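You operate a simulated robot arm through the tools that you are given. There is no shell and no other tool. Be economical: measure what you need, move in short steps, check, and stop when the job is done.

You are at the controls of a simulated robot arm. One attempt, no reset.

TASK
Lock the mains off, then brush the dust out of the switch box.
Fine: the yellow padlock stays on the LOCK peg; put the grey brush back and shut the door. Where these are worked on the way, their far stop is far enough and under half their travel is too little: door of the switch box. What is to be rubbed or washed off counts as gone when no trace of it is left.

It is judged by the outcome, as a careful person would: the job done as asked, and still so three seconds after it is handed in. It fails if anything else is knocked over, pushed out of place, dropped, spilled or broken.

THE ROBOT
A 6-joint arm with a two-finger parallel gripper on a trunk, on a base that drives. Base frame: it is fixed to the floor where the robot stands at the start and does not move with it; the origin is under the middle of the robot, x ahead of it, y to its left, z up. Readings come in m, degrees, newtons and seconds.
With the tool pointing down near the work surface it reaches from about 0.1 to 0.78 m from the robot's upright axis, wherever it stands. Its first joint turns from -115.0 to 115.0 degrees. Places, roughly: door of the switch box [1, 0.1, 1.4]; dust in the switch box [1, 0.1, 1.3]; lock board of the mains [1.1, 0.1, 1]. Payload 3.43 kg.
Tool frame: the origin (TCP) lies between the finger pads and is the grasp point; the fingertips stand 0.034 m ahead of it; z points along the fingers, y is the line along which they close. The gripper opens to 0.128 m. The fingers are 0.024 m wide and 0.012 m thick; the gripper's body (0.048 by 0.13 m) begins 0.096 m behind the TCP.
Orientation is told as [roll, pitch, yaw] about the base's x, y, z axes, in that order, counted from this pose: with the fingers straight down and closing along the base's y, the tool's x points along the base's -x, its y along +y and its z along -z.

THE INTERFACE
- The arm moves only by the tool move_arm. Its argument "targets" is a list of rows, each an object (a shift or turn left out is 0, a gripper value left out holds the last) with "linear": the shift along the base's x, y, z in m, a list of three; "turn": the turn, a rotation vector about the base's x, y, z in degrees, a list of three. In form: [{"linear": [tx, ty, tz], "turn": [rx, ry, rz]}, ...]. A call has 1 to 8 rows; each row is the pose to reach, as a shift and turn from the pose commanded when the call began. "hand" is the gripper command, from -1 (shut) to 1 (fully open), values between in proportion, set as the call begins (left out, the last holds). Rows are played at 5 a second. More than 0.05 m and 8.6 degrees between two rows, or a gripper value outside its range, and nothing of the call is played. Where a pose cannot be reached the arm comes as near as it can. A force on the tool above 70 N (or 10 N above the force at the start of the call, whichever is more), or a blocked arm, ends the call early, and 0.2 s more pass. The fingers move at their own pace (about 0.108 m/s each) and stop on an object; they squeeze with about 22 N. The grip force told is the motor's: it shows also when the fingers shut on nothing. Time passes only in rows, and 0.2 s behind the last, so rows that repeat a pose let the fingers close. The reply holds the time, the measured pose of the TCP, the force on the tool along the base axes, the opening and the grip force, in the units named above and with some noise, with the torque about the TCP (base axes, N m) and any sound that the robot's microphone picked up.
- Cameras (640 x 400 px; columns grow to the right, rows downward): "scene" is now at [0.0034, 0.219, 1.485]; the picture's right is [0.07, -1.00, 0.00], its down [-0.29, -0.02, -0.96] and it looks along [0.95, 0.07, -0.29] (base axes); focal length 257 px, centre (320, 200). "wrist" rides on the gripper at [0.076, -0.011, -0.16] in the tool frame; the picture's right is [0.15, 0.99, 0.00], its down [-0.88, 0.13, -0.46] and it looks along [-0.45, 0.07, 0.89] (tool axes); focal length 234 px, centre (320, 200). There is no depth. A picture from a camera that has moved, and an enlarged one, comes with that camera's place and axes in the base frame and with its lens. The place of the scene camera against the robot may be out by one fixed shift of up to 0.025 m in any direction.
- camera(camera): a new picture of that camera. It takes no simulated time.
- slide_trunk(by): slides the trunk up (or, below 0, down) by that many m; the arm and the scene camera ride with it, the base frame stays. It gives what a move gives, with no picture.
- base_move(legs): drives the robot by 1 to 6 legs, each [ahead, turn to the left] in m and degrees, along the robot's own axes; the way and the turn of a leg run together, so that a leg with both is an arc; at most 1.5 m and 180 degrees a leg. The arm and the cameras ride along, it lands a little off, and it stops where it bumps. It gives what a move gives.
- aim_head(pan, tilt): turns the head with the scene camera to pan (to the left, within 103 degrees either way) and tilt (down, from -29 to 69), counted from straight ahead of the robot. It gives what a move gives.
- inspect(camera, box): a new picture of the part [left, top, right, bottom] of that camera's present view, enlarged. It takes no simulated time.
- job_done(): hands the job in; it is judged then, once.

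Go step by step. Nothing tells you exact positions but the pictures and the camera data: compare them with the known pose of the tool, close in by small moves and look again before you grip or let go. The budget is 120 turns and 82 pictures, counting those below and the enlarged ones. Unless the task says otherwise, let go and move clear before handing in, and close with one line.

The tools are called after ">>>" by a JSON object that holds its "api" and its "payload". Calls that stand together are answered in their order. move_arm: Moves the arm, as the interface text tells. Its arguments: {"type":"object","properties":{"targets":{"type":"array"},"hand":{"type":"number"}},"required":["targets"]} The other tools are called the same way: slide_trunk (by) slides the trunk up or down; base_move (legs) drives the base; aim_head (pan, tilt) turns the head that bears the scene camera; camera (camera) takes a picture; inspect (camera, box) takes an enlarged picture of a part of a camera's view; job_done () hands the job in.

At the start:

```text
clock: 0.0
ee_pos: [0.4613, 0.0313, 1.0007]
tcp_rot: [0.1, 0.0, -0.1]
contact_force: [-0.1, 0.1, 0.0]
wrist_torque: [-0.01, 0.04, 0.01]
grip_width: 0.1281
grip_force: 0.1
trunk travel left (down, up): [-0.725, 0.065]
robot x, y, heading: [0.0031, 0.0014, 0.0]
head pan, tilt: [4.2, 17.0]
```

scene: 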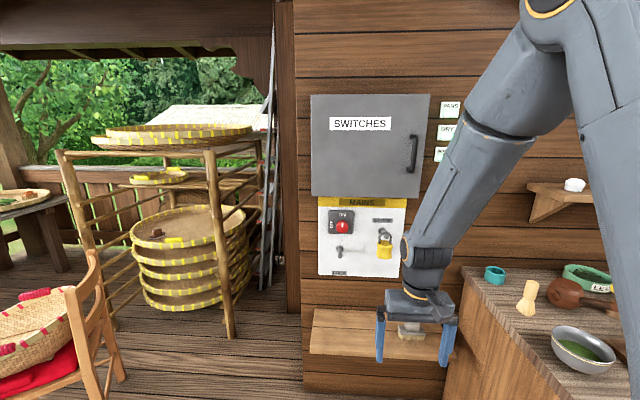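
wrist: 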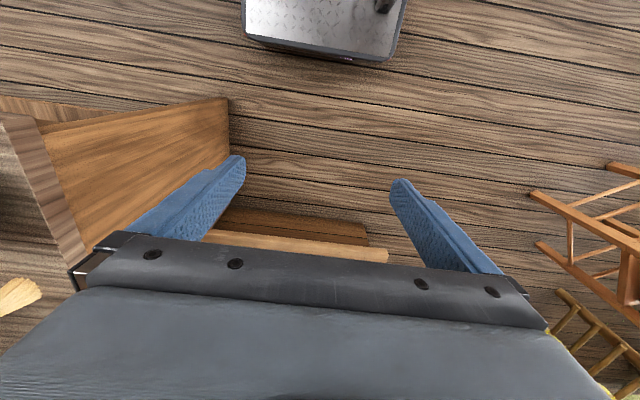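

I see a closed grey switch box with a handle on the right, a MAINS board below with a red knob, a LOCK peg with a yellow padlock, and a shelf below. I'll enlarge the views for detail.

>>> {"api": "inspect", "payload": {"camera": "scene", "box": [300, 180, 420, 290]}}

>>> {"api": "inspect", "payload": {"camera": "scene", "box": [300, 80, 480, 210]}}

>>> {"api": "inspect", "payload": {"camera": "scene", "box": [290, 270, 480, 400]}}

```text
3.64 times, centred on (360, 235) of scene
camera zoom: at [0.0034, 0.219, 1.485], right [0.07, -1.0, 0.0], down [-0.29, -0.02, -0.96], along [0.95, 0.07, -0.29], focal length 935 px, centre (174, 73)
```

zoom: 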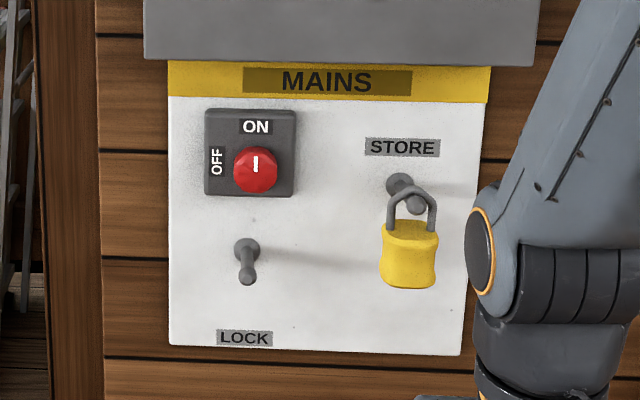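

```text
3.08 times, centred on (390, 145) of scene
camera zoom: at [0.0034, 0.219, 1.485], right [0.07, -1.0, 0.0], down [-0.29, -0.02, -0.96], along [0.95, 0.07, -0.29], focal length 791 px, centre (105, 369)
```

zoom: 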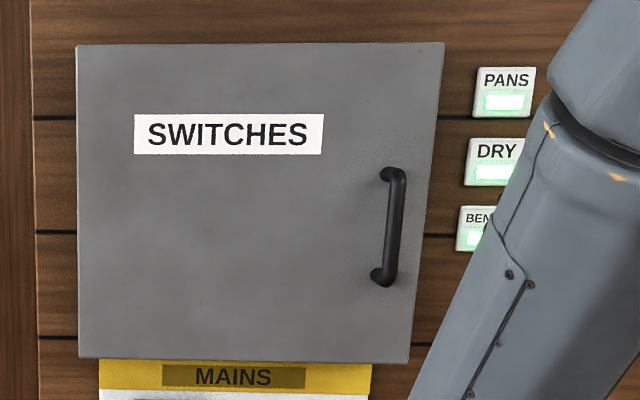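

```text
3.08 times, centred on (385, 335) of scene
camera zoom: at [0.0034, 0.219, 1.485], right [0.07, -1.0, 0.0], down [-0.29, -0.02, -0.96], along [0.95, 0.07, -0.29], focal length 791 px, centre (120, -215)
```

zoom: 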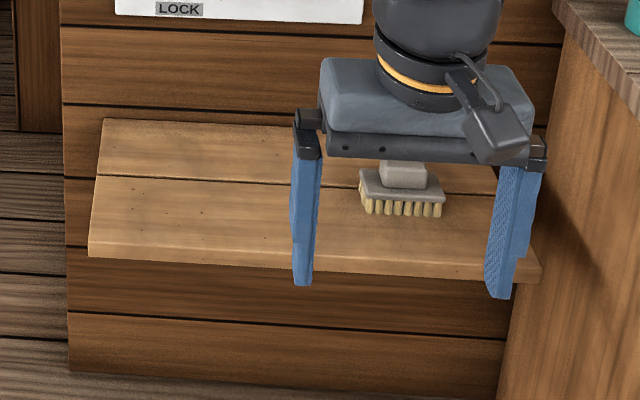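

The knob points ON, with OFF a quarter turn to the left. The padlock hangs on STORE and the brush is on the shelf. I'll point the tool forward first so the wrist camera can see the board.

>>> {"api": "move_arm", "payload": {"targets": [{"linear": [0.01, 0.01, 0.01], "turn": [0, -8, 0]}, {"linear": [0.02, 0.03, 0.02], "turn": [0, -16, 0]}, {"linear": [0.03, 0.05, 0.03], "turn": [0, -24, 0]}, {"linear": [0.05, 0.07, 0.03], "turn": [0, -32, 0]}, {"linear": [0.07, 0.09, 0.03], "turn": [0, -40, 0]}, {"linear": [0.09, 0.11, 0.03], "turn": [0, -48, 0]}, {"linear": [0.1, 0.13, 0.03], "turn": [0, -56, 0]}, {"linear": [0.11, 0.15, 0.03], "turn": [0, -64, 0]}]}}

>>> {"api": "move_arm", "payload": {"targets": [{"linear": [0.01, 0.01, 0], "turn": [0, -8, 0]}, {"linear": [0.02, 0.015, 0], "turn": [0, -16, 0]}, {"linear": [0.03, 0.02, 0], "turn": [0, -24, 0]}, {"linear": [0.04, 0.02, 0], "turn": [0, -26, 0]}, {"linear": [0.04, 0.02, 0], "turn": [0, -26, 0]}]}}

>>> {"api": "camera", "payload": {"camera": "wrist"}}

>>> {"api": "camera", "payload": {"camera": "scene"}}

```text
clock: 1.8
ee_pos: [0.5716, 0.1829, 1.0318]
tcp_rot: [-1.2, -63.8, 0.9]
contact_force: [-0.7, -0.4, -0.7]
wrist_torque: [0.01, 0.0, 0.06]
grip_width: 0.1281
grip_force: 0.1
out of reach, approached as far as the arm can: row 3, 4
trunk travel left (down, up): [-0.725, 0.065]
robot x, y, heading: [-0.0029, 0.0015, 0.0]
head pan, tilt: [4.2, 17.0]
```

```text
clock: 3.0
ee_pos: [0.6384, 0.2266, 1.0561]
tcp_rot: [-77.2, -87.1, 76.3]
contact_force: [-1.1, -0.1, 0.1]
wrist_torque: [0.0, -0.01, -0.01]
grip_width: 0.128
grip_force: 0.1
out of reach, approached as far as the arm can: row 1, 2, 3, 4, 5
trunk travel left (down, up): [-0.725, 0.065]
robot x, y, heading: [0.0025, 0.0014, 0.1]
head pan, tilt: [4.2, 17.0]
```

```text
76 pictures are left
camera wrist: at [0.4787, 0.2144, 0.9834], right [0.01, 0.98, -0.2], down [-0.44, 0.18, 0.88], along [0.9, 0.07, 0.44], focal length 234 px, centre (320, 200)
```

wrist: 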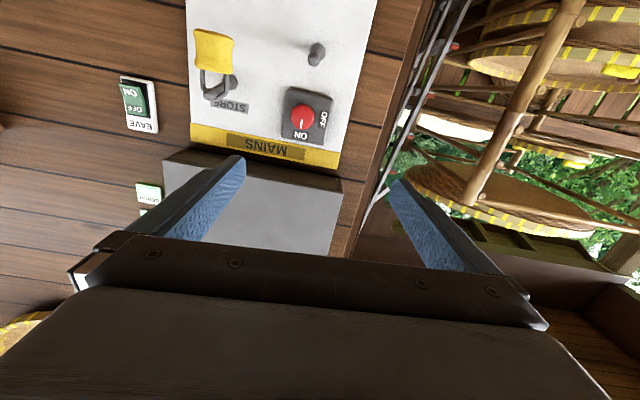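

```text
75 pictures are left
camera scene: at [0.0035, 0.2192, 1.485], right [0.07, -1.0, 0.0], down [-0.29, -0.02, -0.96], along [0.95, 0.07, -0.29], focal length 257 px, centre (320, 200)
```

scene: 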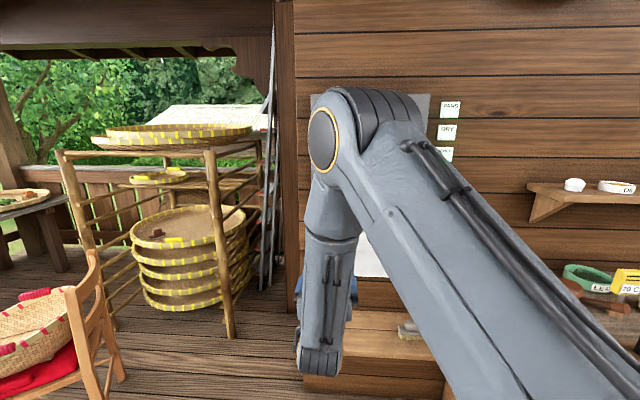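

The wrist camera shows the board upside-down and clearly. Forward reach at this height is limited, so I'll lower the trunk and bring the arm back up.

>>> {"api": "slide_trunk", "payload": {"by": -0.2}}

>>> {"api": "move_arm", "payload": {"targets": [{"linear": [0, 0, 0.05]}, {"linear": [0, 0, 0.1]}, {"linear": [0, -0.01, 0.15]}, {"linear": [0, -0.02, 0.2]}, {"linear": [0, -0.02, 0.2]}]}}

```text
clock: 5.2
ee_pos: [0.68, 0.2258, 0.857]
tcp_rot: [-76.5, -86.6, 75.2]
contact_force: [-0.6, 0.4, 0.5]
wrist_torque: [0.01, -0.01, -0.01]
grip_width: 0.1277
grip_force: 0.0
trunk travel left (down, up): [-0.525, 0.265]
robot x, y, heading: [-0.0015, -0.001, -0.3]
head pan, tilt: [4.2, 17.0]
```

```text
refused: row 3 steps farther than a row can; nothing moved
```

Row 3 stepped too far; I'll redo it with shorter steps.

>>> {"api": "move_arm", "payload": {"targets": [{"linear": [0, 0, 0.045]}, {"linear": [0, 0, 0.09]}, {"linear": [0, -0.01, 0.13]}, {"linear": [0, -0.02, 0.17]}, {"linear": [0, -0.02, 0.2]}, {"linear": [0, -0.02, 0.2]}]}}

>>> {"api": "camera", "payload": {"camera": "wrist"}}

>>> {"api": "camera", "payload": {"camera": "scene"}}

```text
clock: 6.6
ee_pos: [0.6806, 0.205, 1.0567]
tcp_rot: [-76.3, -86.5, 75.2]
contact_force: [-0.3, 0.1, -0.9]
wrist_torque: [0.03, -0.02, -0.03]
grip_width: 0.1279
grip_force: 0.3
trunk travel left (down, up): [-0.525, 0.265]
robot x, y, heading: [0.0034, 0.0014, 0.1]
head pan, tilt: [4.2, 17.0]
```

```text
74 pictures are left
camera wrist: at [0.5209, 0.1926, 0.9841], right [0.02, 0.98, -0.21], down [-0.44, 0.19, 0.88], along [0.9, 0.08, 0.43], focal length 234 px, centre (320, 200)
```

wrist: 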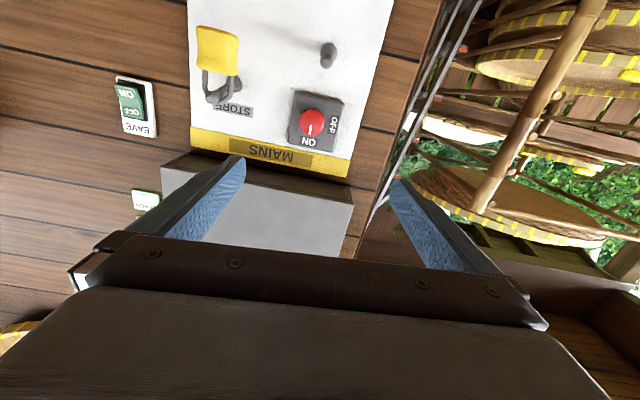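

```text
73 pictures are left
camera scene: at [0.0591, 0.2191, 1.2849], right [0.07, -1.0, 0.0], down [-0.29, -0.02, -0.96], along [0.95, 0.07, -0.29], focal length 257 px, centre (320, 200)
```

scene: 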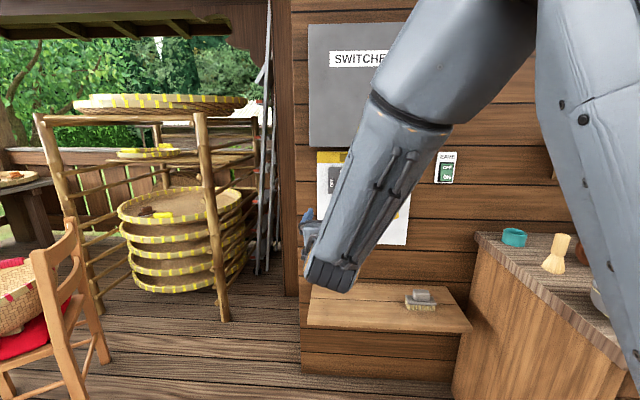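

Good. I'll straighten the tool slightly, move forward toward the knob and look again.

>>> {"api": "move_arm", "payload": {"targets": [{"linear": [0.04, -0.005, 0.001], "turn": [1.5, -0.4, 0.5]}, {"linear": [0.08, -0.01, 0.002], "turn": [3.4, -0.8, 1.1]}, {"linear": [0.12, -0.015, 0.003], "turn": [3.4, -0.8, 1.1]}, {"linear": [0.16, -0.02, 0.003], "turn": [3.4, -0.8, 1.1]}, {"linear": [0.16, -0.02, 0.003], "turn": [3.4, -0.8, 1.1]}]}}

>>> {"api": "camera", "payload": {"camera": "wrist"}}

```text
clock: 7.8
ee_pos: [0.8406, 0.1858, 1.0588]
tcp_rot: [-24.7, -89.9, 24.7]
contact_force: [-0.1, 0.7, 0.1]
wrist_torque: [0.01, -0.01, 0.01]
grip_width: 0.1281
grip_force: 0.1
trunk travel left (down, up): [-0.525, 0.265]
robot x, y, heading: [-0.0034, 0.0014, 0.2]
head pan, tilt: [4.2, 17.0]
```

```text
72 pictures are left
camera wrist: at [0.6816, 0.174, 0.983], right [0.0, 0.99, -0.15], down [-0.45, 0.13, 0.88], along [0.89, 0.07, 0.45], focal length 234 px, centre (320, 200)
```

wrist: 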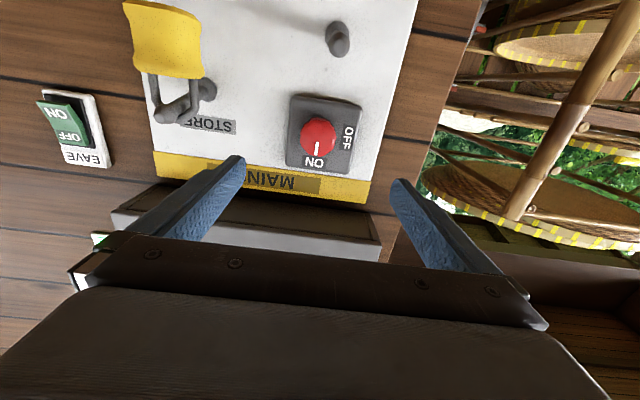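

The knob is almost exactly ahead on the tool axis, about 0.2 m off. Closing in.

>>> {"api": "move_arm", "payload": {"targets": [{"linear": [0.04, 0, -0.001]}, {"linear": [0.08, 0, -0.002]}, {"linear": [0.11, 0, -0.003]}, {"linear": [0.11, 0, -0.003]}]}}

>>> {"api": "camera", "payload": {"camera": "wrist"}}

```text
clock: 8.8
ee_pos: [0.9501, 0.1848, 1.056]
tcp_rot: [-24.6, -89.7, 24.6]
contact_force: [0.2, 0.2, -0.4]
wrist_torque: [0.0, 0.0, 0.0]
grip_width: 0.1281
grip_force: 0.0
trunk travel left (down, up): [-0.525, 0.265]
robot x, y, heading: [0.0003, -0.0018, 0.1]
head pan, tilt: [4.2, 17.0]
```

```text
71 pictures are left
camera wrist: at [0.7908, 0.1737, 0.9804], right [0.0, 0.99, -0.15], down [-0.45, 0.13, 0.88], along [0.89, 0.07, 0.45], focal length 234 px, centre (320, 200)
```

wrist: 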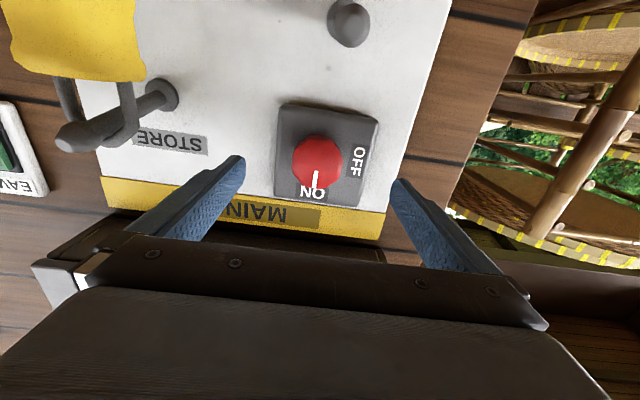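

The knob face is near x≈1.0, y≈0.182, z≈1.049. I'll centre on it and slip the fingers around it.

>>> {"api": "move_arm", "payload": {"targets": [{"linear": [0, -0.002, -0.007]}, {"linear": [0.02, -0.002, -0.007]}, {"linear": [0.03, -0.002, -0.007]}, {"linear": [0.03, -0.002, -0.007]}], "hand": 0.2}}

>>> {"api": "camera", "payload": {"camera": "wrist"}}

```text
clock: 9.8
ee_pos: [0.9796, 0.1836, 1.0487]
tcp_rot: [-17.0, -89.9, 16.8]
contact_force: [0.2, 1.1, -0.1]
wrist_torque: [0.01, 0.01, -0.02]
grip_width: 0.0766
grip_force: 0.1
trunk travel left (down, up): [-0.525, 0.265]
robot x, y, heading: [0.0009, -0.0008, 0.1]
head pan, tilt: [4.2, 17.0]
```

```text
70 pictures are left
camera wrist: at [0.8213, 0.1719, 0.9748], right [0.0, 0.99, -0.15], down [-0.45, 0.13, 0.88], along [0.89, 0.07, 0.45], focal length 234 px, centre (320, 200)
```

wrist: 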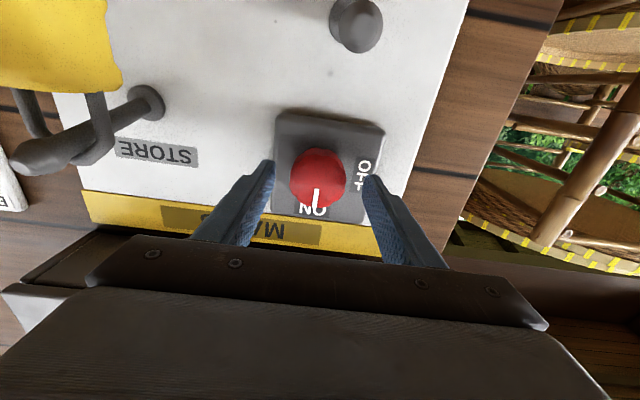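

Aligned; going 0.025 m further in and slightly up, then looking.

>>> {"api": "move_arm", "payload": {"targets": [{"linear": [0.01, -0.001, 0.003]}, {"linear": [0.02, -0.001, 0.004]}, {"linear": [0.025, -0.001, 0.004]}, {"linear": [0.025, -0.001, 0.004]}]}}

>>> {"api": "camera", "payload": {"camera": "wrist"}}

```text
clock: 10.8
ee_pos: [1.0063, 0.1824, 1.0536]
tcp_rot: [-26.3, -89.8, 26.1]
contact_force: [-0.2, -0.1, -0.1]
wrist_torque: [0.01, 0.0, 0.0]
grip_width: 0.0767
grip_force: 0.0
trunk travel left (down, up): [-0.525, 0.265]
robot x, y, heading: [0.0003, 0.0014, -0.2]
head pan, tilt: [4.2, 17.0]
```

```text
69 pictures are left
camera wrist: at [0.8467, 0.1707, 0.9782], right [0.0, 0.99, -0.15], down [-0.45, 0.13, 0.88], along [0.89, 0.07, 0.45], focal length 234 px, centre (320, 200)
```

wrist: 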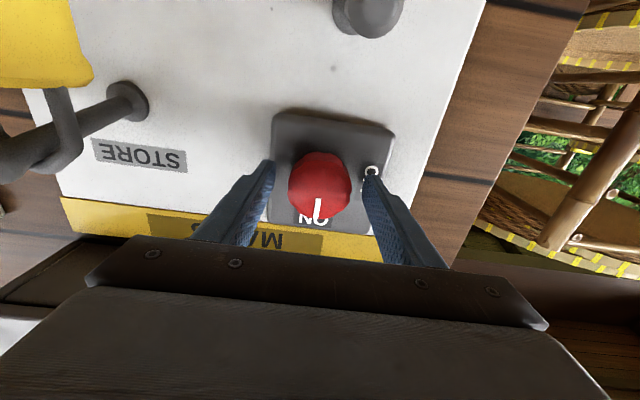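

The knob is between the fingers. Closing.

>>> {"api": "move_arm", "payload": {"targets": [{"linear": [0, 0, 0]}, {"linear": [0, 0, 0]}, {"linear": [0, 0, 0]}], "hand": -1}}

>>> {"api": "camera", "payload": {"camera": "wrist"}}

```text
clock: 11.6
ee_pos: [1.006, 0.1816, 1.0532]
tcp_rot: [-21.6, -89.9, 21.7]
contact_force: [1.2, -0.8, -0.5]
wrist_torque: [0.0, 0.06, 0.59]
grip_width: 0.0519
grip_force: 45.1
trunk travel left (down, up): [-0.525, 0.265]
robot x, y, heading: [0.0002, 0.0025, 0.1]
head pan, tilt: [4.2, 17.0]
```

```text
68 pictures are left
camera wrist: at [0.8467, 0.1706, 0.9782], right [0.0, 0.99, -0.15], down [-0.45, 0.13, 0.88], along [0.89, 0.07, 0.45], focal length 234 px, centre (320, 200)
```

wrist: 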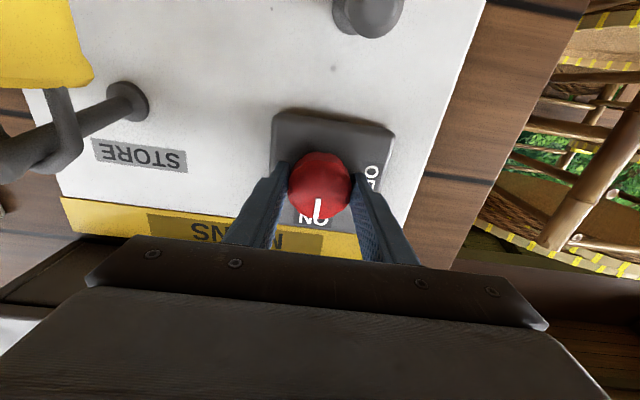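

Firmly gripped (0.052 m). Turning it anticlockwise, 56° first.

>>> {"api": "move_arm", "payload": {"targets": [{"turn": [-8, 0, 0]}, {"turn": [-16, 0, 0]}, {"turn": [-24, 0, 0]}, {"turn": [-32, 0, 0]}, {"turn": [-40, 0, 0]}, {"turn": [-48, 0, 0]}, {"turn": [-56, 0, 0]}]}}

>>> {"api": "camera", "payload": {"camera": "wrist"}}

```text
clock: 13.2
ee_pos: [1.0068, 0.1805, 1.0551]
tcp_rot: [-90.2, -33.9, 89.9]
contact_force: [-1.2, -7.8, 2.8]
wrist_torque: [-0.02, 0.09, 0.56]
grip_width: 0.0514
grip_force: 44.7
trunk travel left (down, up): [-0.525, 0.265]
robot x, y, heading: [0.0018, 0.0006, -0.0]
head pan, tilt: [4.2, 17.0]
```

```text
67 pictures are left
camera wrist: at [0.8466, 0.1115, 1.0215], right [0.0, 0.43, -0.9], down [-0.45, 0.81, 0.38], along [0.89, 0.41, 0.2], focal length 234 px, centre (320, 200)
```

wrist: 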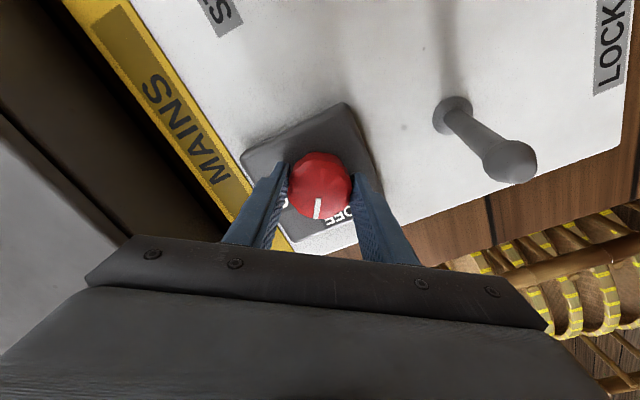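

The knob turns with the gripper. Finishing the quarter turn.

>>> {"api": "move_arm", "payload": {"targets": [{"turn": [-8, 0, 0]}, {"turn": [-16, 0, 0]}, {"turn": [-24, 0, 0]}, {"turn": [-32, 0, 0]}, {"turn": [-36, 0, 0]}, {"turn": [-36, 0, 0]}]}}

>>> {"api": "camera", "payload": {"camera": "wrist"}}

```text
clock: 14.6
ee_pos: [1.0052, 0.1796, 1.055]
tcp_rot: [-90.1, 2.1, 89.8]
contact_force: [0.5, -13.2, 12.9]
wrist_torque: [0.79, 0.2, -0.79]
grip_width: 0.0515
grip_force: 45.0
trunk travel left (down, up): [-0.525, 0.265]
robot x, y, heading: [0.0005, 0.0003, 0.2]
head pan, tilt: [4.2, 17.0]
```

```text
66 pictures are left
camera wrist: at [0.8465, 0.1057, 1.069], right [0.0, -0.18, -0.98], down [-0.45, 0.88, -0.16], along [0.89, 0.45, -0.08], focal length 234 px, centre (320, 200)
```

wrist: 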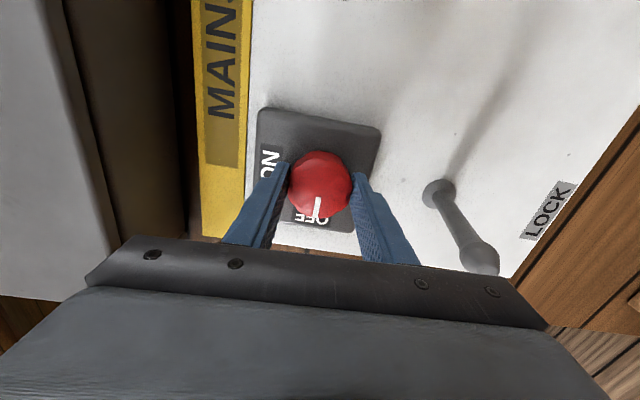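

The pointer is at OFF against its stop. Releasing, backing out, and turning the wrist level again.

>>> {"api": "move_arm", "payload": {"targets": [{"linear": [0, 0, 0]}, {"linear": [0, 0, 0]}, {"linear": [-0.03, 0, 0]}, {"linear": [-0.07, 0, 0]}, {"linear": [-0.11, 0, 0]}, {"linear": [-0.15, 0, 0]}, {"linear": [-0.15, 0, 0]}], "hand": 0.2}}

>>> {"api": "move_arm", "payload": {"targets": [{"linear": [0, 0, 0], "turn": [8, 0, 0]}, {"linear": [0, -0.01, 0], "turn": [16, 0, 0]}, {"linear": [0, -0.03, -0.01], "turn": [24, 0, 0]}, {"linear": [0, -0.06, -0.02], "turn": [32, 0, 0]}, {"linear": [0, -0.09, -0.03], "turn": [40, 0, 0]}, {"linear": [0, -0.12, -0.04], "turn": [48, 0, 0]}, {"linear": [0, -0.14, -0.06], "turn": [56, 0, 0]}]}}

>>> {"api": "move_arm", "payload": {"targets": [{"turn": [8, 0, 0]}, {"turn": [16, 0, 0], "linear": [0, -0.01, -0.02]}, {"turn": [24, 0, 0], "linear": [0, -0.02, -0.04]}, {"turn": [32, 0, 0], "linear": [0, -0.02, -0.05]}, {"turn": [36, 0, 0], "linear": [0, -0.02, -0.06]}, {"turn": [36, 0, 0], "linear": [0, -0.02, -0.06]}], "hand": 1}}

>>> {"api": "camera", "payload": {"camera": "wrist"}}

>>> {"api": "camera", "payload": {"camera": "scene"}}

```text
clock: 16.2
ee_pos: [0.856, 0.1832, 1.051]
tcp_rot: [-89.9, 1.9, 90.0]
contact_force: [0.0, -0.3, 0.1]
wrist_torque: [-0.01, 0.0, -0.01]
grip_width: 0.0768
grip_force: 0.1
trunk travel left (down, up): [-0.525, 0.265]
robot x, y, heading: [-0.0012, -0.001, -0.1]
head pan, tilt: [4.2, 17.0]
```

```text
clock: 17.8
ee_pos: [0.8518, 0.0853, 0.9976]
tcp_rot: [-89.2, -54.1, 86.3]
contact_force: [-0.9, 0.6, 0.3]
wrist_torque: [0.02, 0.02, -0.04]
grip_width: 0.0767
grip_force: 0.1
out of reach, approached as far as the arm can: row 5, 6, 7
trunk travel left (down, up): [-0.525, 0.265]
robot x, y, heading: [0.0003, 0.0038, -0.1]
head pan, tilt: [4.2, 17.0]
```

```text
clock: 19.2
ee_pos: [0.852, 0.0818, 0.9418]
tcp_rot: [1.8, -87.7, -5.5]
contact_force: [0.1, -0.5, -0.3]
wrist_torque: [0.0, -0.04, 0.01]
grip_width: 0.1281
grip_force: 0.0
out of reach, approached as far as the arm can: row 2, 3, 4, 5, 6
trunk travel left (down, up): [-0.525, 0.265]
robot x, y, heading: [-0.0009, -0.0008, 0.2]
head pan, tilt: [4.2, 17.0]
```

```text
65 pictures are left
camera wrist: at [0.6907, 0.0801, 0.8727], right [0.06, 0.99, -0.14], down [-0.41, 0.16, 0.9], along [0.91, 0.01, 0.41], focal length 234 px, centre (320, 200)
```

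wrist: 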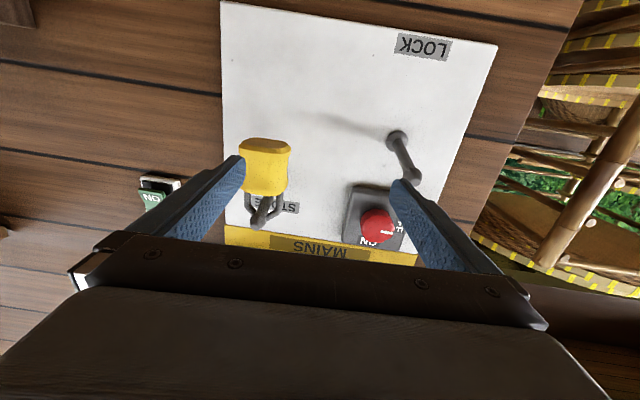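

```text
64 pictures are left
camera scene: at [0.059, 0.2189, 1.285], right [0.07, -1.0, 0.0], down [-0.29, -0.02, -0.96], along [0.95, 0.07, -0.29], focal length 257 px, centre (320, 200)
```

scene: 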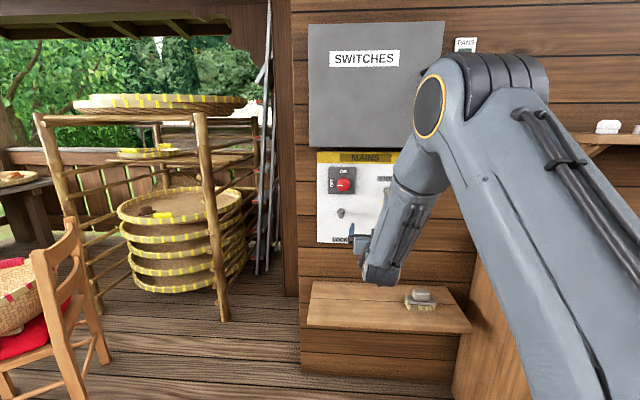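

The knob sits at OFF. The wrist is at its limit here, so I'll lower the trunk further for more freedom and raise the arm again; the shelf at z≈0.57 is well clear.

>>> {"api": "slide_trunk", "payload": {"by": -0.18}}

>>> {"api": "move_arm", "payload": {"targets": [{"linear": [-0.02, -0.01, 0.04]}, {"linear": [-0.04, -0.02, 0.08]}, {"linear": [-0.05, -0.03, 0.12], "turn": [0, -1, 3]}, {"linear": [-0.05, -0.04, 0.16], "turn": [0, -2, 5]}, {"linear": [-0.05, -0.05, 0.18], "turn": [0, -2, 5]}, {"linear": [-0.05, -0.05, 0.18], "turn": [0, -2, 5]}]}}

>>> {"api": "camera", "payload": {"camera": "wrist"}}

```text
clock: 21.2
ee_pos: [0.9024, 0.0815, 0.7625]
tcp_rot: [0.4, -87.7, -4.0]
contact_force: [0.0, 0.5, 0.5]
wrist_torque: [0.02, -0.05, 0.0]
grip_width: 0.1277
grip_force: 0.1
trunk travel left (down, up): [-0.345, 0.445]
robot x, y, heading: [-0.0012, -0.0024, 0.4]
head pan, tilt: [4.2, 17.0]
```

```text
clock: 22.6
ee_pos: [0.8437, 0.0778, 0.9393]
tcp_rot: [82.0, -86.5, -83.7]
contact_force: [-0.1, 0.3, -0.3]
wrist_torque: [0.0, 0.02, 0.04]
grip_width: 0.1278
grip_force: 0.0
out of reach, approached as far as the arm can: row 3, 4, 5, 6
trunk travel left (down, up): [-0.345, 0.445]
robot x, y, heading: [0.0024, 0.0007, 0.1]
head pan, tilt: [4.2, 17.0]
```

```text
63 pictures are left
camera wrist: at [0.6836, 0.0746, 0.8647], right [0.03, 1.0, -0.09], down [-0.45, 0.09, 0.89], along [0.89, 0.01, 0.45], focal length 234 px, centre (320, 200)
```

wrist: 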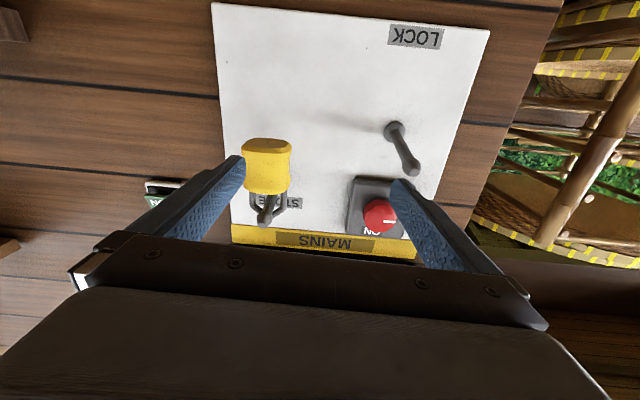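

The padlock sits around y≈-0.007, z≈0.98. I'll test whether the arm can get to y≈0 further out, with a slight right yaw.

>>> {"api": "move_arm", "payload": {"targets": [{"linear": [0.03, 0, 0], "turn": [0, 0, -3]}, {"linear": [0.05, -0.02, 0], "turn": [0, 0, -6]}, {"linear": [0.05, -0.04, 0], "turn": [0, 0, -9]}, {"linear": [0.05, -0.06, 0], "turn": [0, 0, -12]}, {"linear": [0.05, -0.06, 0], "turn": [0, 0, -12]}]}}

>>> {"api": "camera", "payload": {"camera": "scene"}}

```text
clock: 23.8
ee_pos: [0.8919, 0.0156, 0.9394]
tcp_rot: [82.2, -86.6, -95.9]
contact_force: [-0.1, 0.2, 0.4]
wrist_torque: [0.0, 0.0, -0.01]
grip_width: 0.1279
grip_force: 0.1
trunk travel left (down, up): [-0.345, 0.445]
robot x, y, heading: [-0.0012, -0.0028, 0.0]
head pan, tilt: [4.2, 17.0]
```

```text
62 pictures are left
camera scene: at [0.1091, 0.2189, 1.105], right [0.07, -1.0, 0.0], down [-0.29, -0.02, -0.96], along [0.95, 0.07, -0.29], focal length 257 px, centre (320, 200)
```

scene: 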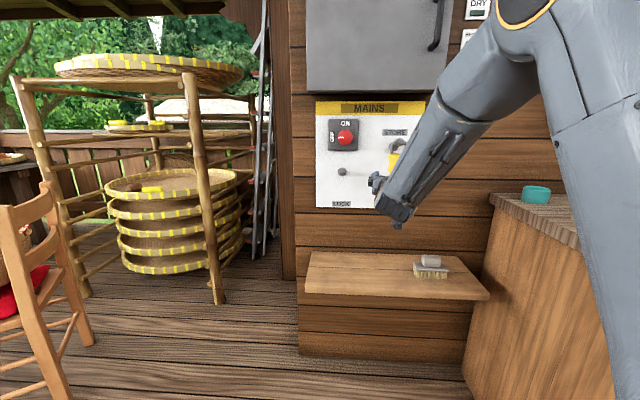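

Reachable. Trying to bring the yaw back toward straight here.

>>> {"api": "move_arm", "payload": {"targets": [{"linear": [0, 0, 0.01], "turn": [0, 0, 5]}, {"linear": [0, -0.01, 0.02], "turn": [0, 0, 10]}, {"linear": [0, -0.02, 0.03], "turn": [0, 0, 12]}, {"linear": [0, -0.02, 0.03], "turn": [0, 0, 12]}]}}

>>> {"api": "camera", "payload": {"camera": "wrist"}}

```text
clock: 24.8
ee_pos: [0.8933, 0.0118, 0.9537]
tcp_rot: [80.8, -86.6, -87.4]
contact_force: [0.9, -0.2, -0.3]
wrist_torque: [0.0, 0.01, 0.01]
grip_width: 0.128
grip_force: 0.1
out of reach, approached as far as the arm can: row 2, 3, 4
trunk travel left (down, up): [-0.345, 0.445]
robot x, y, heading: [-0.005, 0.0005, 0.2]
head pan, tilt: [4.2, 17.0]
```

```text
61 pictures are left
camera wrist: at [0.7343, 0.0231, 0.8803], right [0.11, 0.99, -0.09], down [-0.44, 0.13, 0.89], along [0.89, -0.06, 0.45], focal length 234 px, centre (320, 200)
```

wrist: 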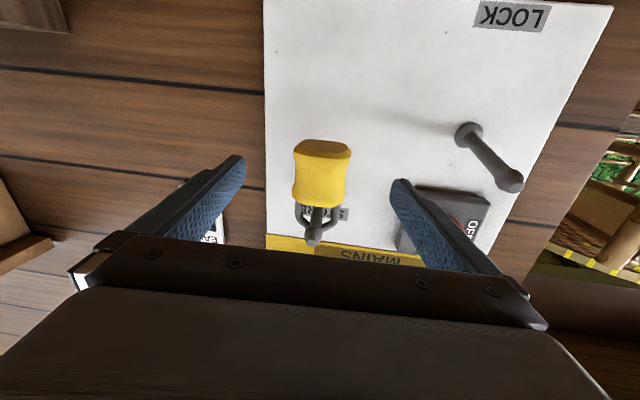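

Padlock is dead ahead at about x≈0.97, y≈0.005, z≈0.968. Advancing along the tool axis.

>>> {"api": "move_arm", "payload": {"targets": [{"linear": [0.03, -0.002, 0.006]}, {"linear": [0.05, -0.005, 0.01]}, {"linear": [0.05, -0.005, 0.01]}]}}

>>> {"api": "camera", "payload": {"camera": "wrist"}}

```text
clock: 25.6
ee_pos: [0.9451, 0.0059, 0.9644]
tcp_rot: [80.9, -86.6, -87.4]
contact_force: [0.5, 0.4, -0.2]
wrist_torque: [-0.02, 0.04, 0.0]
grip_width: 0.1282
grip_force: 0.1
trunk travel left (down, up): [-0.345, 0.445]
robot x, y, heading: [-0.0036, 0.0012, -0.2]
head pan, tilt: [4.2, 17.0]
```

```text
60 pictures are left
camera wrist: at [0.7854, 0.0172, 0.8905], right [0.11, 0.99, -0.09], down [-0.44, 0.13, 0.89], along [0.89, -0.06, 0.45], focal length 234 px, centre (320, 200)
```

wrist: 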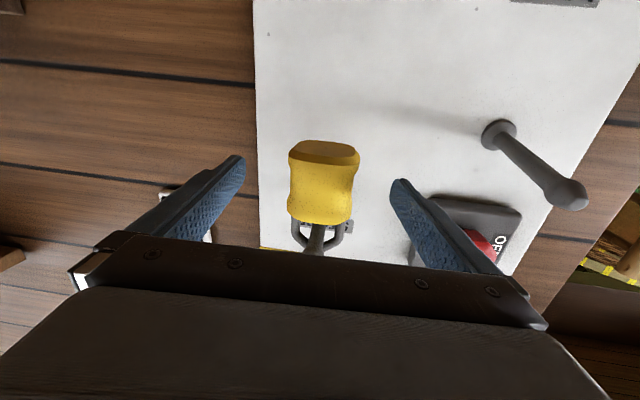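

Padlock front is at about x≈0.967. Advancing 0.022 m more and closing.

>>> {"api": "move_arm", "payload": {"targets": [{"linear": [0.012, -0.003, 0.006]}, {"linear": [0.025, -0.004, 0.008]}, {"linear": [0.025, -0.004, 0.008]}]}}

>>> {"api": "move_arm", "payload": {"targets": [{}, {}, {}, {}], "hand": -1}}

>>> {"api": "camera", "payload": {"camera": "wrist"}}

>>> {"api": "inspect", "payload": {"camera": "scene", "box": [300, 80, 480, 240]}}

```text
clock: 26.4
ee_pos: [0.9695, 0.0027, 0.9733]
tcp_rot: [81.0, -86.6, -87.4]
contact_force: [-0.1, 0.2, 0.5]
wrist_torque: [0.0, 0.0, 0.03]
grip_width: 0.1282
grip_force: 0.0
trunk travel left (down, up): [-0.345, 0.445]
robot x, y, heading: [0.0035, 0.0014, -0.1]
head pan, tilt: [4.2, 17.0]
```

```text
clock: 27.4
ee_pos: [0.9696, 0.0026, 0.9729]
tcp_rot: [80.5, -86.7, -87.1]
contact_force: [0.9, 0.9, -0.9]
wrist_torque: [-0.08, 0.06, 0.02]
grip_width: 0.0637
grip_force: 22.2
trunk travel left (down, up): [-0.345, 0.445]
robot x, y, heading: [-0.0007, -0.0011, -0.2]
head pan, tilt: [4.2, 17.0]
```

```text
59 pictures are left
camera wrist: at [0.8095, 0.0144, 0.8985], right [0.11, 0.99, -0.09], down [-0.44, 0.13, 0.89], along [0.89, -0.06, 0.45], focal length 234 px, centre (320, 200)
```

wrist: 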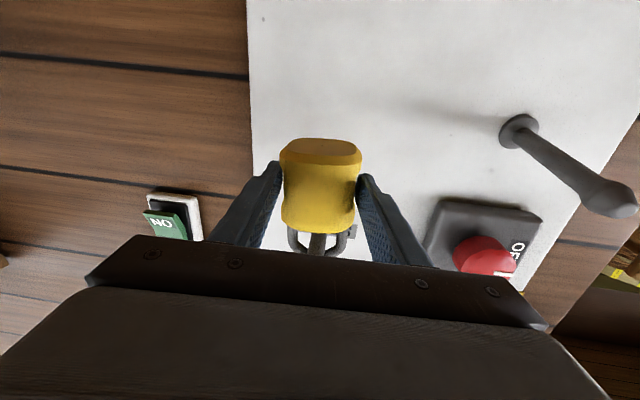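

```text
2.50 times, centred on (390, 160) of scene
camera zoom: at [0.1092, 0.2189, 1.1049], right [0.07, -1.0, 0.0], down [-0.29, -0.02, -0.96], along [0.95, 0.07, -0.29], focal length 643 px, centre (145, 300)
```

zoom: 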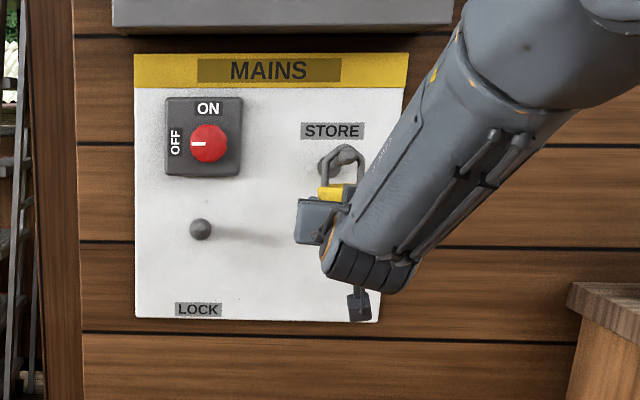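

Padlock is gripped (0.064 m). I want a closer look at the shackle against the peg head before lifting.

>>> {"api": "inspect", "payload": {"camera": "scene", "box": [340, 110, 420, 160]}}

>>> {"api": "inspect", "payload": {"camera": "wrist", "box": [240, 120, 400, 260]}}

```text
8.00 times, centred on (380, 135) of scene
camera zoom: at [0.1092, 0.2189, 1.1049], right [0.07, -1.0, 0.0], down [-0.29, -0.02, -0.96], along [0.95, 0.07, -0.29], focal length 2057 px, centre (-160, 720)
```

zoom: 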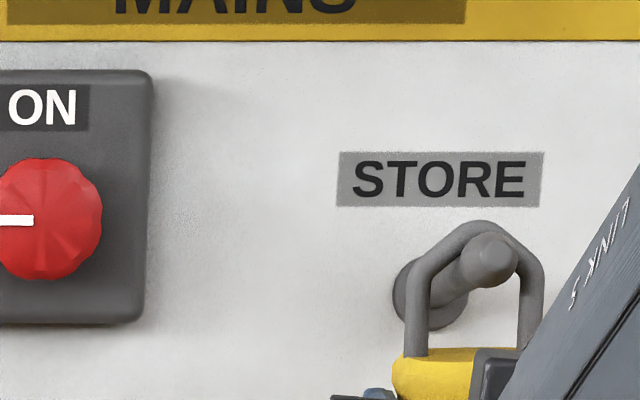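

```text
2.86 times, centred on (320, 190) of wrist
camera zoom: at [0.8095, 0.0144, 0.8985], right [0.11, 0.99, -0.09], down [-0.44, 0.13, 0.89], along [0.89, -0.06, 0.45], focal length 669 px, centre (320, 229)
```

zoom: 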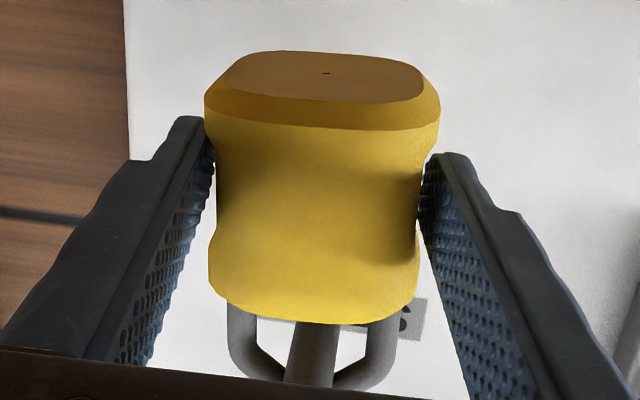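

The shackle has about 0.013 m clearance each way around the peg head, and the peg tilts up about 11°. I'll lift 0.014 m and slide out along the peg.

>>> {"api": "move_arm", "payload": {"targets": [{"linear": [0, 0, 0.008]}, {"linear": [0, 0, 0.014]}, {"linear": [-0.02, 0, 0.018], "turn": [0, 0, -1]}, {"linear": [-0.04, 0, 0.022], "turn": [0, 0, -2]}, {"linear": [-0.055, 0, 0.025], "turn": [0, 0, -4]}, {"linear": [-0.055, 0, 0.025], "turn": [0, 0, -4]}]}}

>>> {"api": "inspect", "payload": {"camera": "scene", "box": [300, 80, 460, 180]}}

>>> {"api": "camera", "payload": {"camera": "wrist"}}

```text
clock: 28.8
ee_pos: [0.9142, 0.0036, 0.9975]
tcp_rot: [80.6, -86.7, -91.1]
contact_force: [0.4, 0.1, -1.1]
wrist_torque: [0.0, 0.02, 0.0]
grip_width: 0.0633
grip_force: 21.8
trunk travel left (down, up): [-0.345, 0.445]
robot x, y, heading: [0.0011, -0.002, -0.1]
head pan, tilt: [4.2, 17.0]
```

```text
4.00 times, centred on (380, 130) of scene
camera zoom: at [0.1092, 0.2189, 1.1049], right [0.07, -1.0, 0.0], down [-0.29, -0.02, -0.96], along [0.95, 0.07, -0.29], focal length 1028 px, centre (80, 480)
```

zoom: 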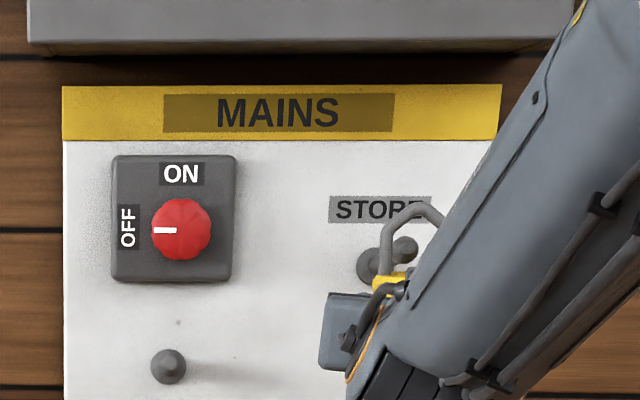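

```text
54 pictures are left
camera wrist: at [0.7561, 0.0264, 0.9226], right [0.18, 0.98, -0.09], down [-0.43, 0.16, 0.89], along [0.89, -0.12, 0.45], focal length 234 px, centre (320, 200)
```

wrist: 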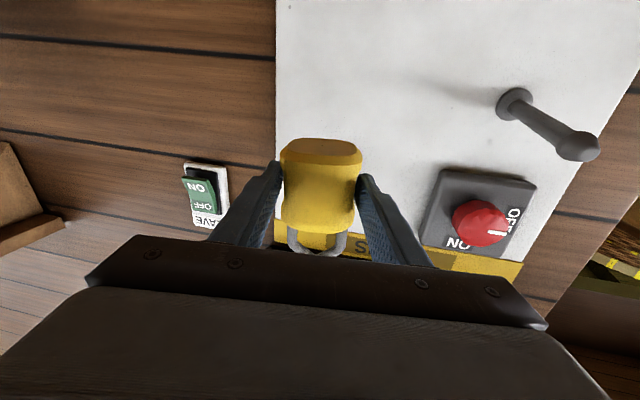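

Sliding freely. Pulling out another 0.04 m.

>>> {"api": "move_arm", "payload": {"targets": [{"linear": [-0.02, 0, 0.004], "turn": [0, 0, -3]}, {"linear": [-0.04, 0, 0.008], "turn": [0, 0, -6]}, {"linear": [-0.05, 0.005, 0.008], "turn": [0, 0, -6]}, {"linear": [-0.05, 0.005, 0.008], "turn": [0, 0, -6]}]}}

>>> {"api": "camera", "payload": {"camera": "wrist"}}

>>> {"api": "inspect", "payload": {"camera": "scene", "box": [300, 80, 460, 180]}}

```text
clock: 29.8
ee_pos: [0.8636, 0.0078, 1.0052]
tcp_rot: [80.8, -86.7, -97.3]
contact_force: [0.2, 0.9, -1.2]
wrist_torque: [0.0, 0.02, 0.0]
grip_width: 0.0632
grip_force: 22.0
trunk travel left (down, up): [-0.345, 0.445]
robot x, y, heading: [0.0009, -0.0001, -0.0]
head pan, tilt: [4.2, 17.0]
```

```text
53 pictures are left
camera wrist: at [0.7089, 0.0465, 0.9311], right [0.28, 0.96, -0.09], down [-0.41, 0.2, 0.89], along [0.87, -0.22, 0.45], focal length 234 px, centre (320, 200)
```

wrist: 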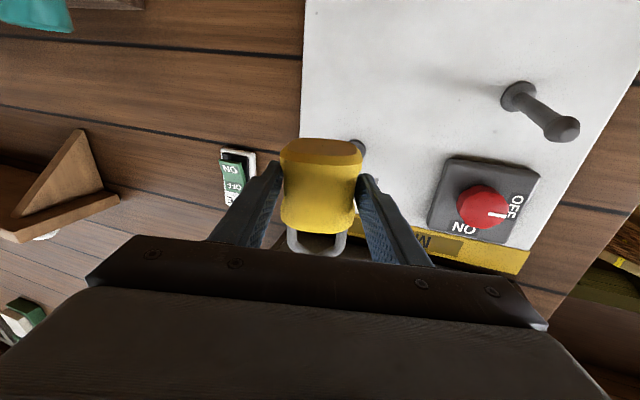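

```text
4.00 times, centred on (380, 130) of scene
camera zoom: at [0.1092, 0.2189, 1.105], right [0.07, -1.0, 0.0], down [-0.29, -0.02, -0.96], along [0.95, 0.07, -0.29], focal length 1028 px, centre (80, 480)
```

zoom: 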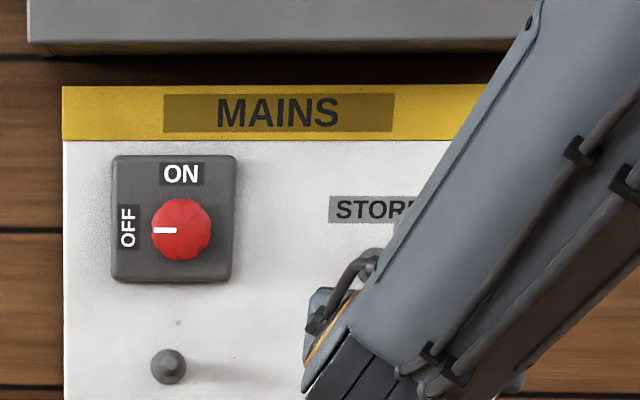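

The padlock is clear of the STORE peg. Carrying it left and down to stand in front of the LOCK peg.

>>> {"api": "move_arm", "payload": {"targets": [{"linear": [-0.01, 0.035, -0.01], "turn": [0, 0, 2]}, {"linear": [-0.02, 0.07, -0.03], "turn": [0, 0, 4]}, {"linear": [-0.02, 0.105, -0.05], "turn": [0, 0, 6]}, {"linear": [-0.02, 0.14, -0.07], "turn": [0, 0, 8]}, {"linear": [-0.02, 0.17, -0.09], "turn": [0, 0, 10]}, {"linear": [-0.01, 0.182, -0.094], "turn": [0, 0, 11]}, {"linear": [-0.01, 0.182, -0.094], "turn": [0, 0, 11]}]}}

>>> {"api": "camera", "payload": {"camera": "wrist"}}

>>> {"api": "inspect", "payload": {"camera": "scene", "box": [300, 80, 460, 220]}}

```text
clock: 31.4
ee_pos: [0.8516, 0.1917, 0.9099]
tcp_rot: [80.7, -86.5, -86.2]
contact_force: [0.2, 0.1, -1.5]
wrist_torque: [0.01, 0.04, -0.04]
grip_width: 0.0629
grip_force: 21.9
trunk travel left (down, up): [-0.345, 0.445]
robot x, y, heading: [-0.0015, -0.003, -0.2]
head pan, tilt: [4.2, 17.0]
```

```text
51 pictures are left
camera wrist: at [0.6924, 0.2004, 0.8354], right [0.09, 0.99, -0.09], down [-0.44, 0.12, 0.89], along [0.89, -0.04, 0.45], focal length 234 px, centre (320, 200)
```

wrist: 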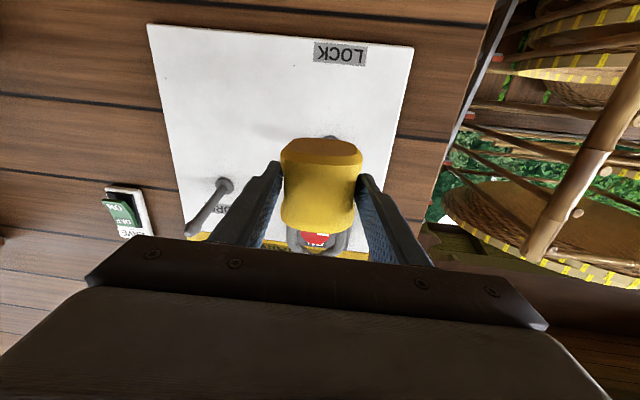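

```text
2.86 times, centred on (380, 150) of scene
camera zoom: at [0.1092, 0.2189, 1.105], right [0.07, -1.0, 0.0], down [-0.29, -0.02, -0.96], along [0.95, 0.07, -0.29], focal length 734 px, centre (149, 343)
```

zoom: 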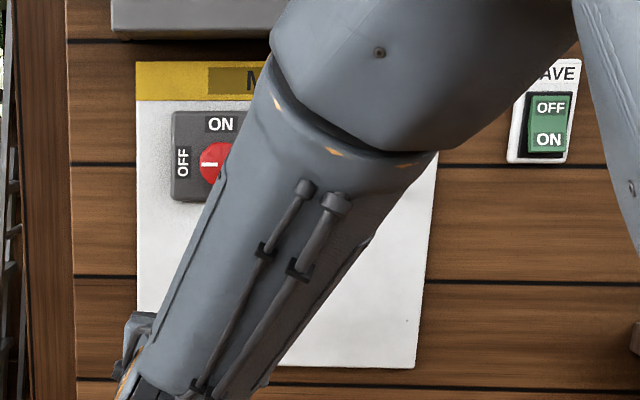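

I've triangulated the LOCK peg: head at (0.965, 0.188, 0.948), and the offset from STORE is (0, +0.188, −0.096). Alignment is right; sliding on in part, then looking.

>>> {"api": "move_arm", "payload": {"targets": [{"linear": [0, -0.002, 0.005]}, {"linear": [0.03, -0.002, -0.001]}, {"linear": [0.06, -0.002, -0.007]}, {"linear": [0.075, -0.002, -0.01]}, {"linear": [0.075, -0.002, -0.01]}]}}

>>> {"api": "inspect", "payload": {"camera": "wrist", "box": [240, 120, 400, 260]}}

```text
clock: 32.6
ee_pos: [0.9296, 0.1894, 0.9002]
tcp_rot: [80.7, -86.6, -86.1]
contact_force: [0.5, 0.0, -1.0]
wrist_torque: [0.01, 0.03, -0.03]
grip_width: 0.063
grip_force: 21.9
trunk travel left (down, up): [-0.345, 0.445]
robot x, y, heading: [-0.004, -0.0001, -0.0]
head pan, tilt: [4.2, 17.0]
```

```text
2.86 times, centred on (320, 190) of wrist
camera zoom: at [0.7695, 0.1964, 0.8264], right [0.09, 0.99, -0.09], down [-0.44, 0.12, 0.89], along [0.89, -0.04, 0.45], focal length 669 px, centre (320, 229)
```

zoom: 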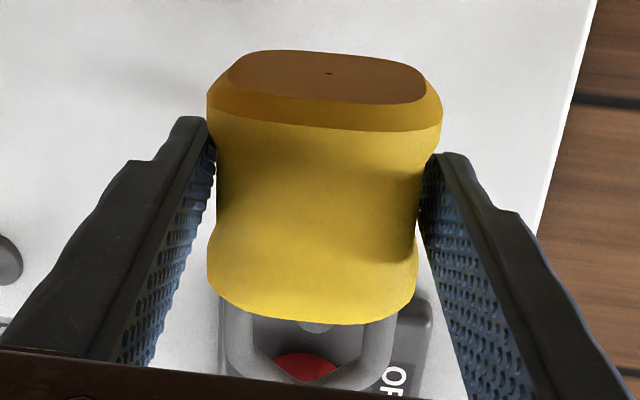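

The peg head shows centred in the shackle opening. Sliding further on.

>>> {"api": "move_arm", "payload": {"targets": [{"linear": [0.02, 0, -0.004]}, {"linear": [0.04, 0, -0.008]}, {"linear": [0.047, 0, -0.009]}, {"linear": [0.047, 0, -0.009]}]}}

>>> {"api": "inspect", "payload": {"camera": "wrist", "box": [240, 120, 400, 260]}}

```text
clock: 33.6
ee_pos: [0.9761, 0.1893, 0.891]
tcp_rot: [81.0, -86.6, -86.6]
contact_force: [-0.6, -0.1, -1.4]
wrist_torque: [0.03, 0.01, 0.03]
grip_width: 0.0627
grip_force: 22.1
trunk travel left (down, up): [-0.345, 0.445]
robot x, y, heading: [0.003, -0.0009, -0.5]
head pan, tilt: [4.2, 17.0]
```

```text
2.86 times, centred on (320, 190) of wrist
camera zoom: at [0.8168, 0.1971, 0.8171], right [0.09, 0.99, -0.09], down [-0.44, 0.12, 0.89], along [0.89, -0.05, 0.45], focal length 669 px, centre (320, 229)
```

zoom: 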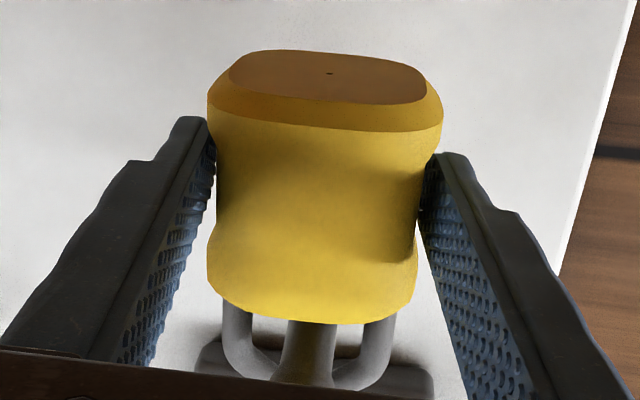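

The peg runs through the shackle just as on STORE. Lowering to rest, then releasing.

>>> {"api": "move_arm", "payload": {"targets": [{"linear": [0, 0, -0.006]}, {"linear": [0, 0, -0.012]}, {"linear": [0, 0, -0.013]}, {"linear": [0, 0, -0.013]}]}}

>>> {"api": "move_arm", "payload": {"targets": [{}, {}, {}], "hand": 0.4}}

>>> {"api": "camera", "payload": {"camera": "wrist"}}

```text
clock: 34.6
ee_pos: [0.9763, 0.1883, 0.8785]
tcp_rot: [80.6, -86.6, -86.1]
contact_force: [0.5, 1.0, -0.8]
wrist_torque: [0.01, 0.03, 0.0]
grip_width: 0.0627
grip_force: 22.3
trunk travel left (down, up): [-0.345, 0.445]
robot x, y, heading: [0.0002, -0.0032, -0.1]
head pan, tilt: [4.2, 17.0]
```

```text
clock: 35.4
ee_pos: [0.9763, 0.1881, 0.8796]
tcp_rot: [80.8, -86.6, -86.4]
contact_force: [0.4, -0.8, 0.0]
wrist_torque: [0.02, -0.01, 0.0]
grip_width: 0.0895
grip_force: 0.1
trunk travel left (down, up): [-0.345, 0.445]
robot x, y, heading: [0.0001, -0.0039, 0.3]
head pan, tilt: [4.2, 17.0]
```

```text
47 pictures are left
camera wrist: at [0.8168, 0.1961, 0.8048], right [0.09, 0.99, -0.09], down [-0.44, 0.12, 0.89], along [0.89, -0.05, 0.45], focal length 234 px, centre (320, 200)
```

wrist: 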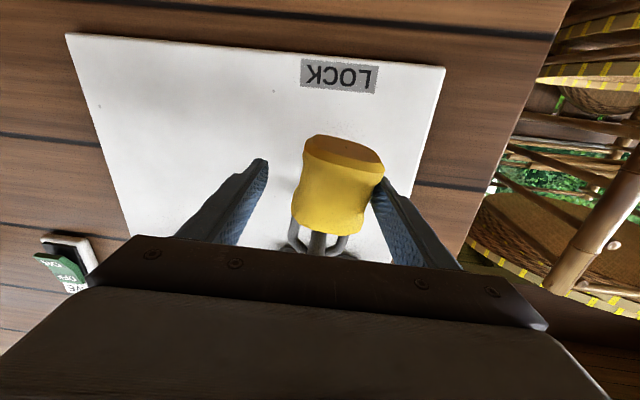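

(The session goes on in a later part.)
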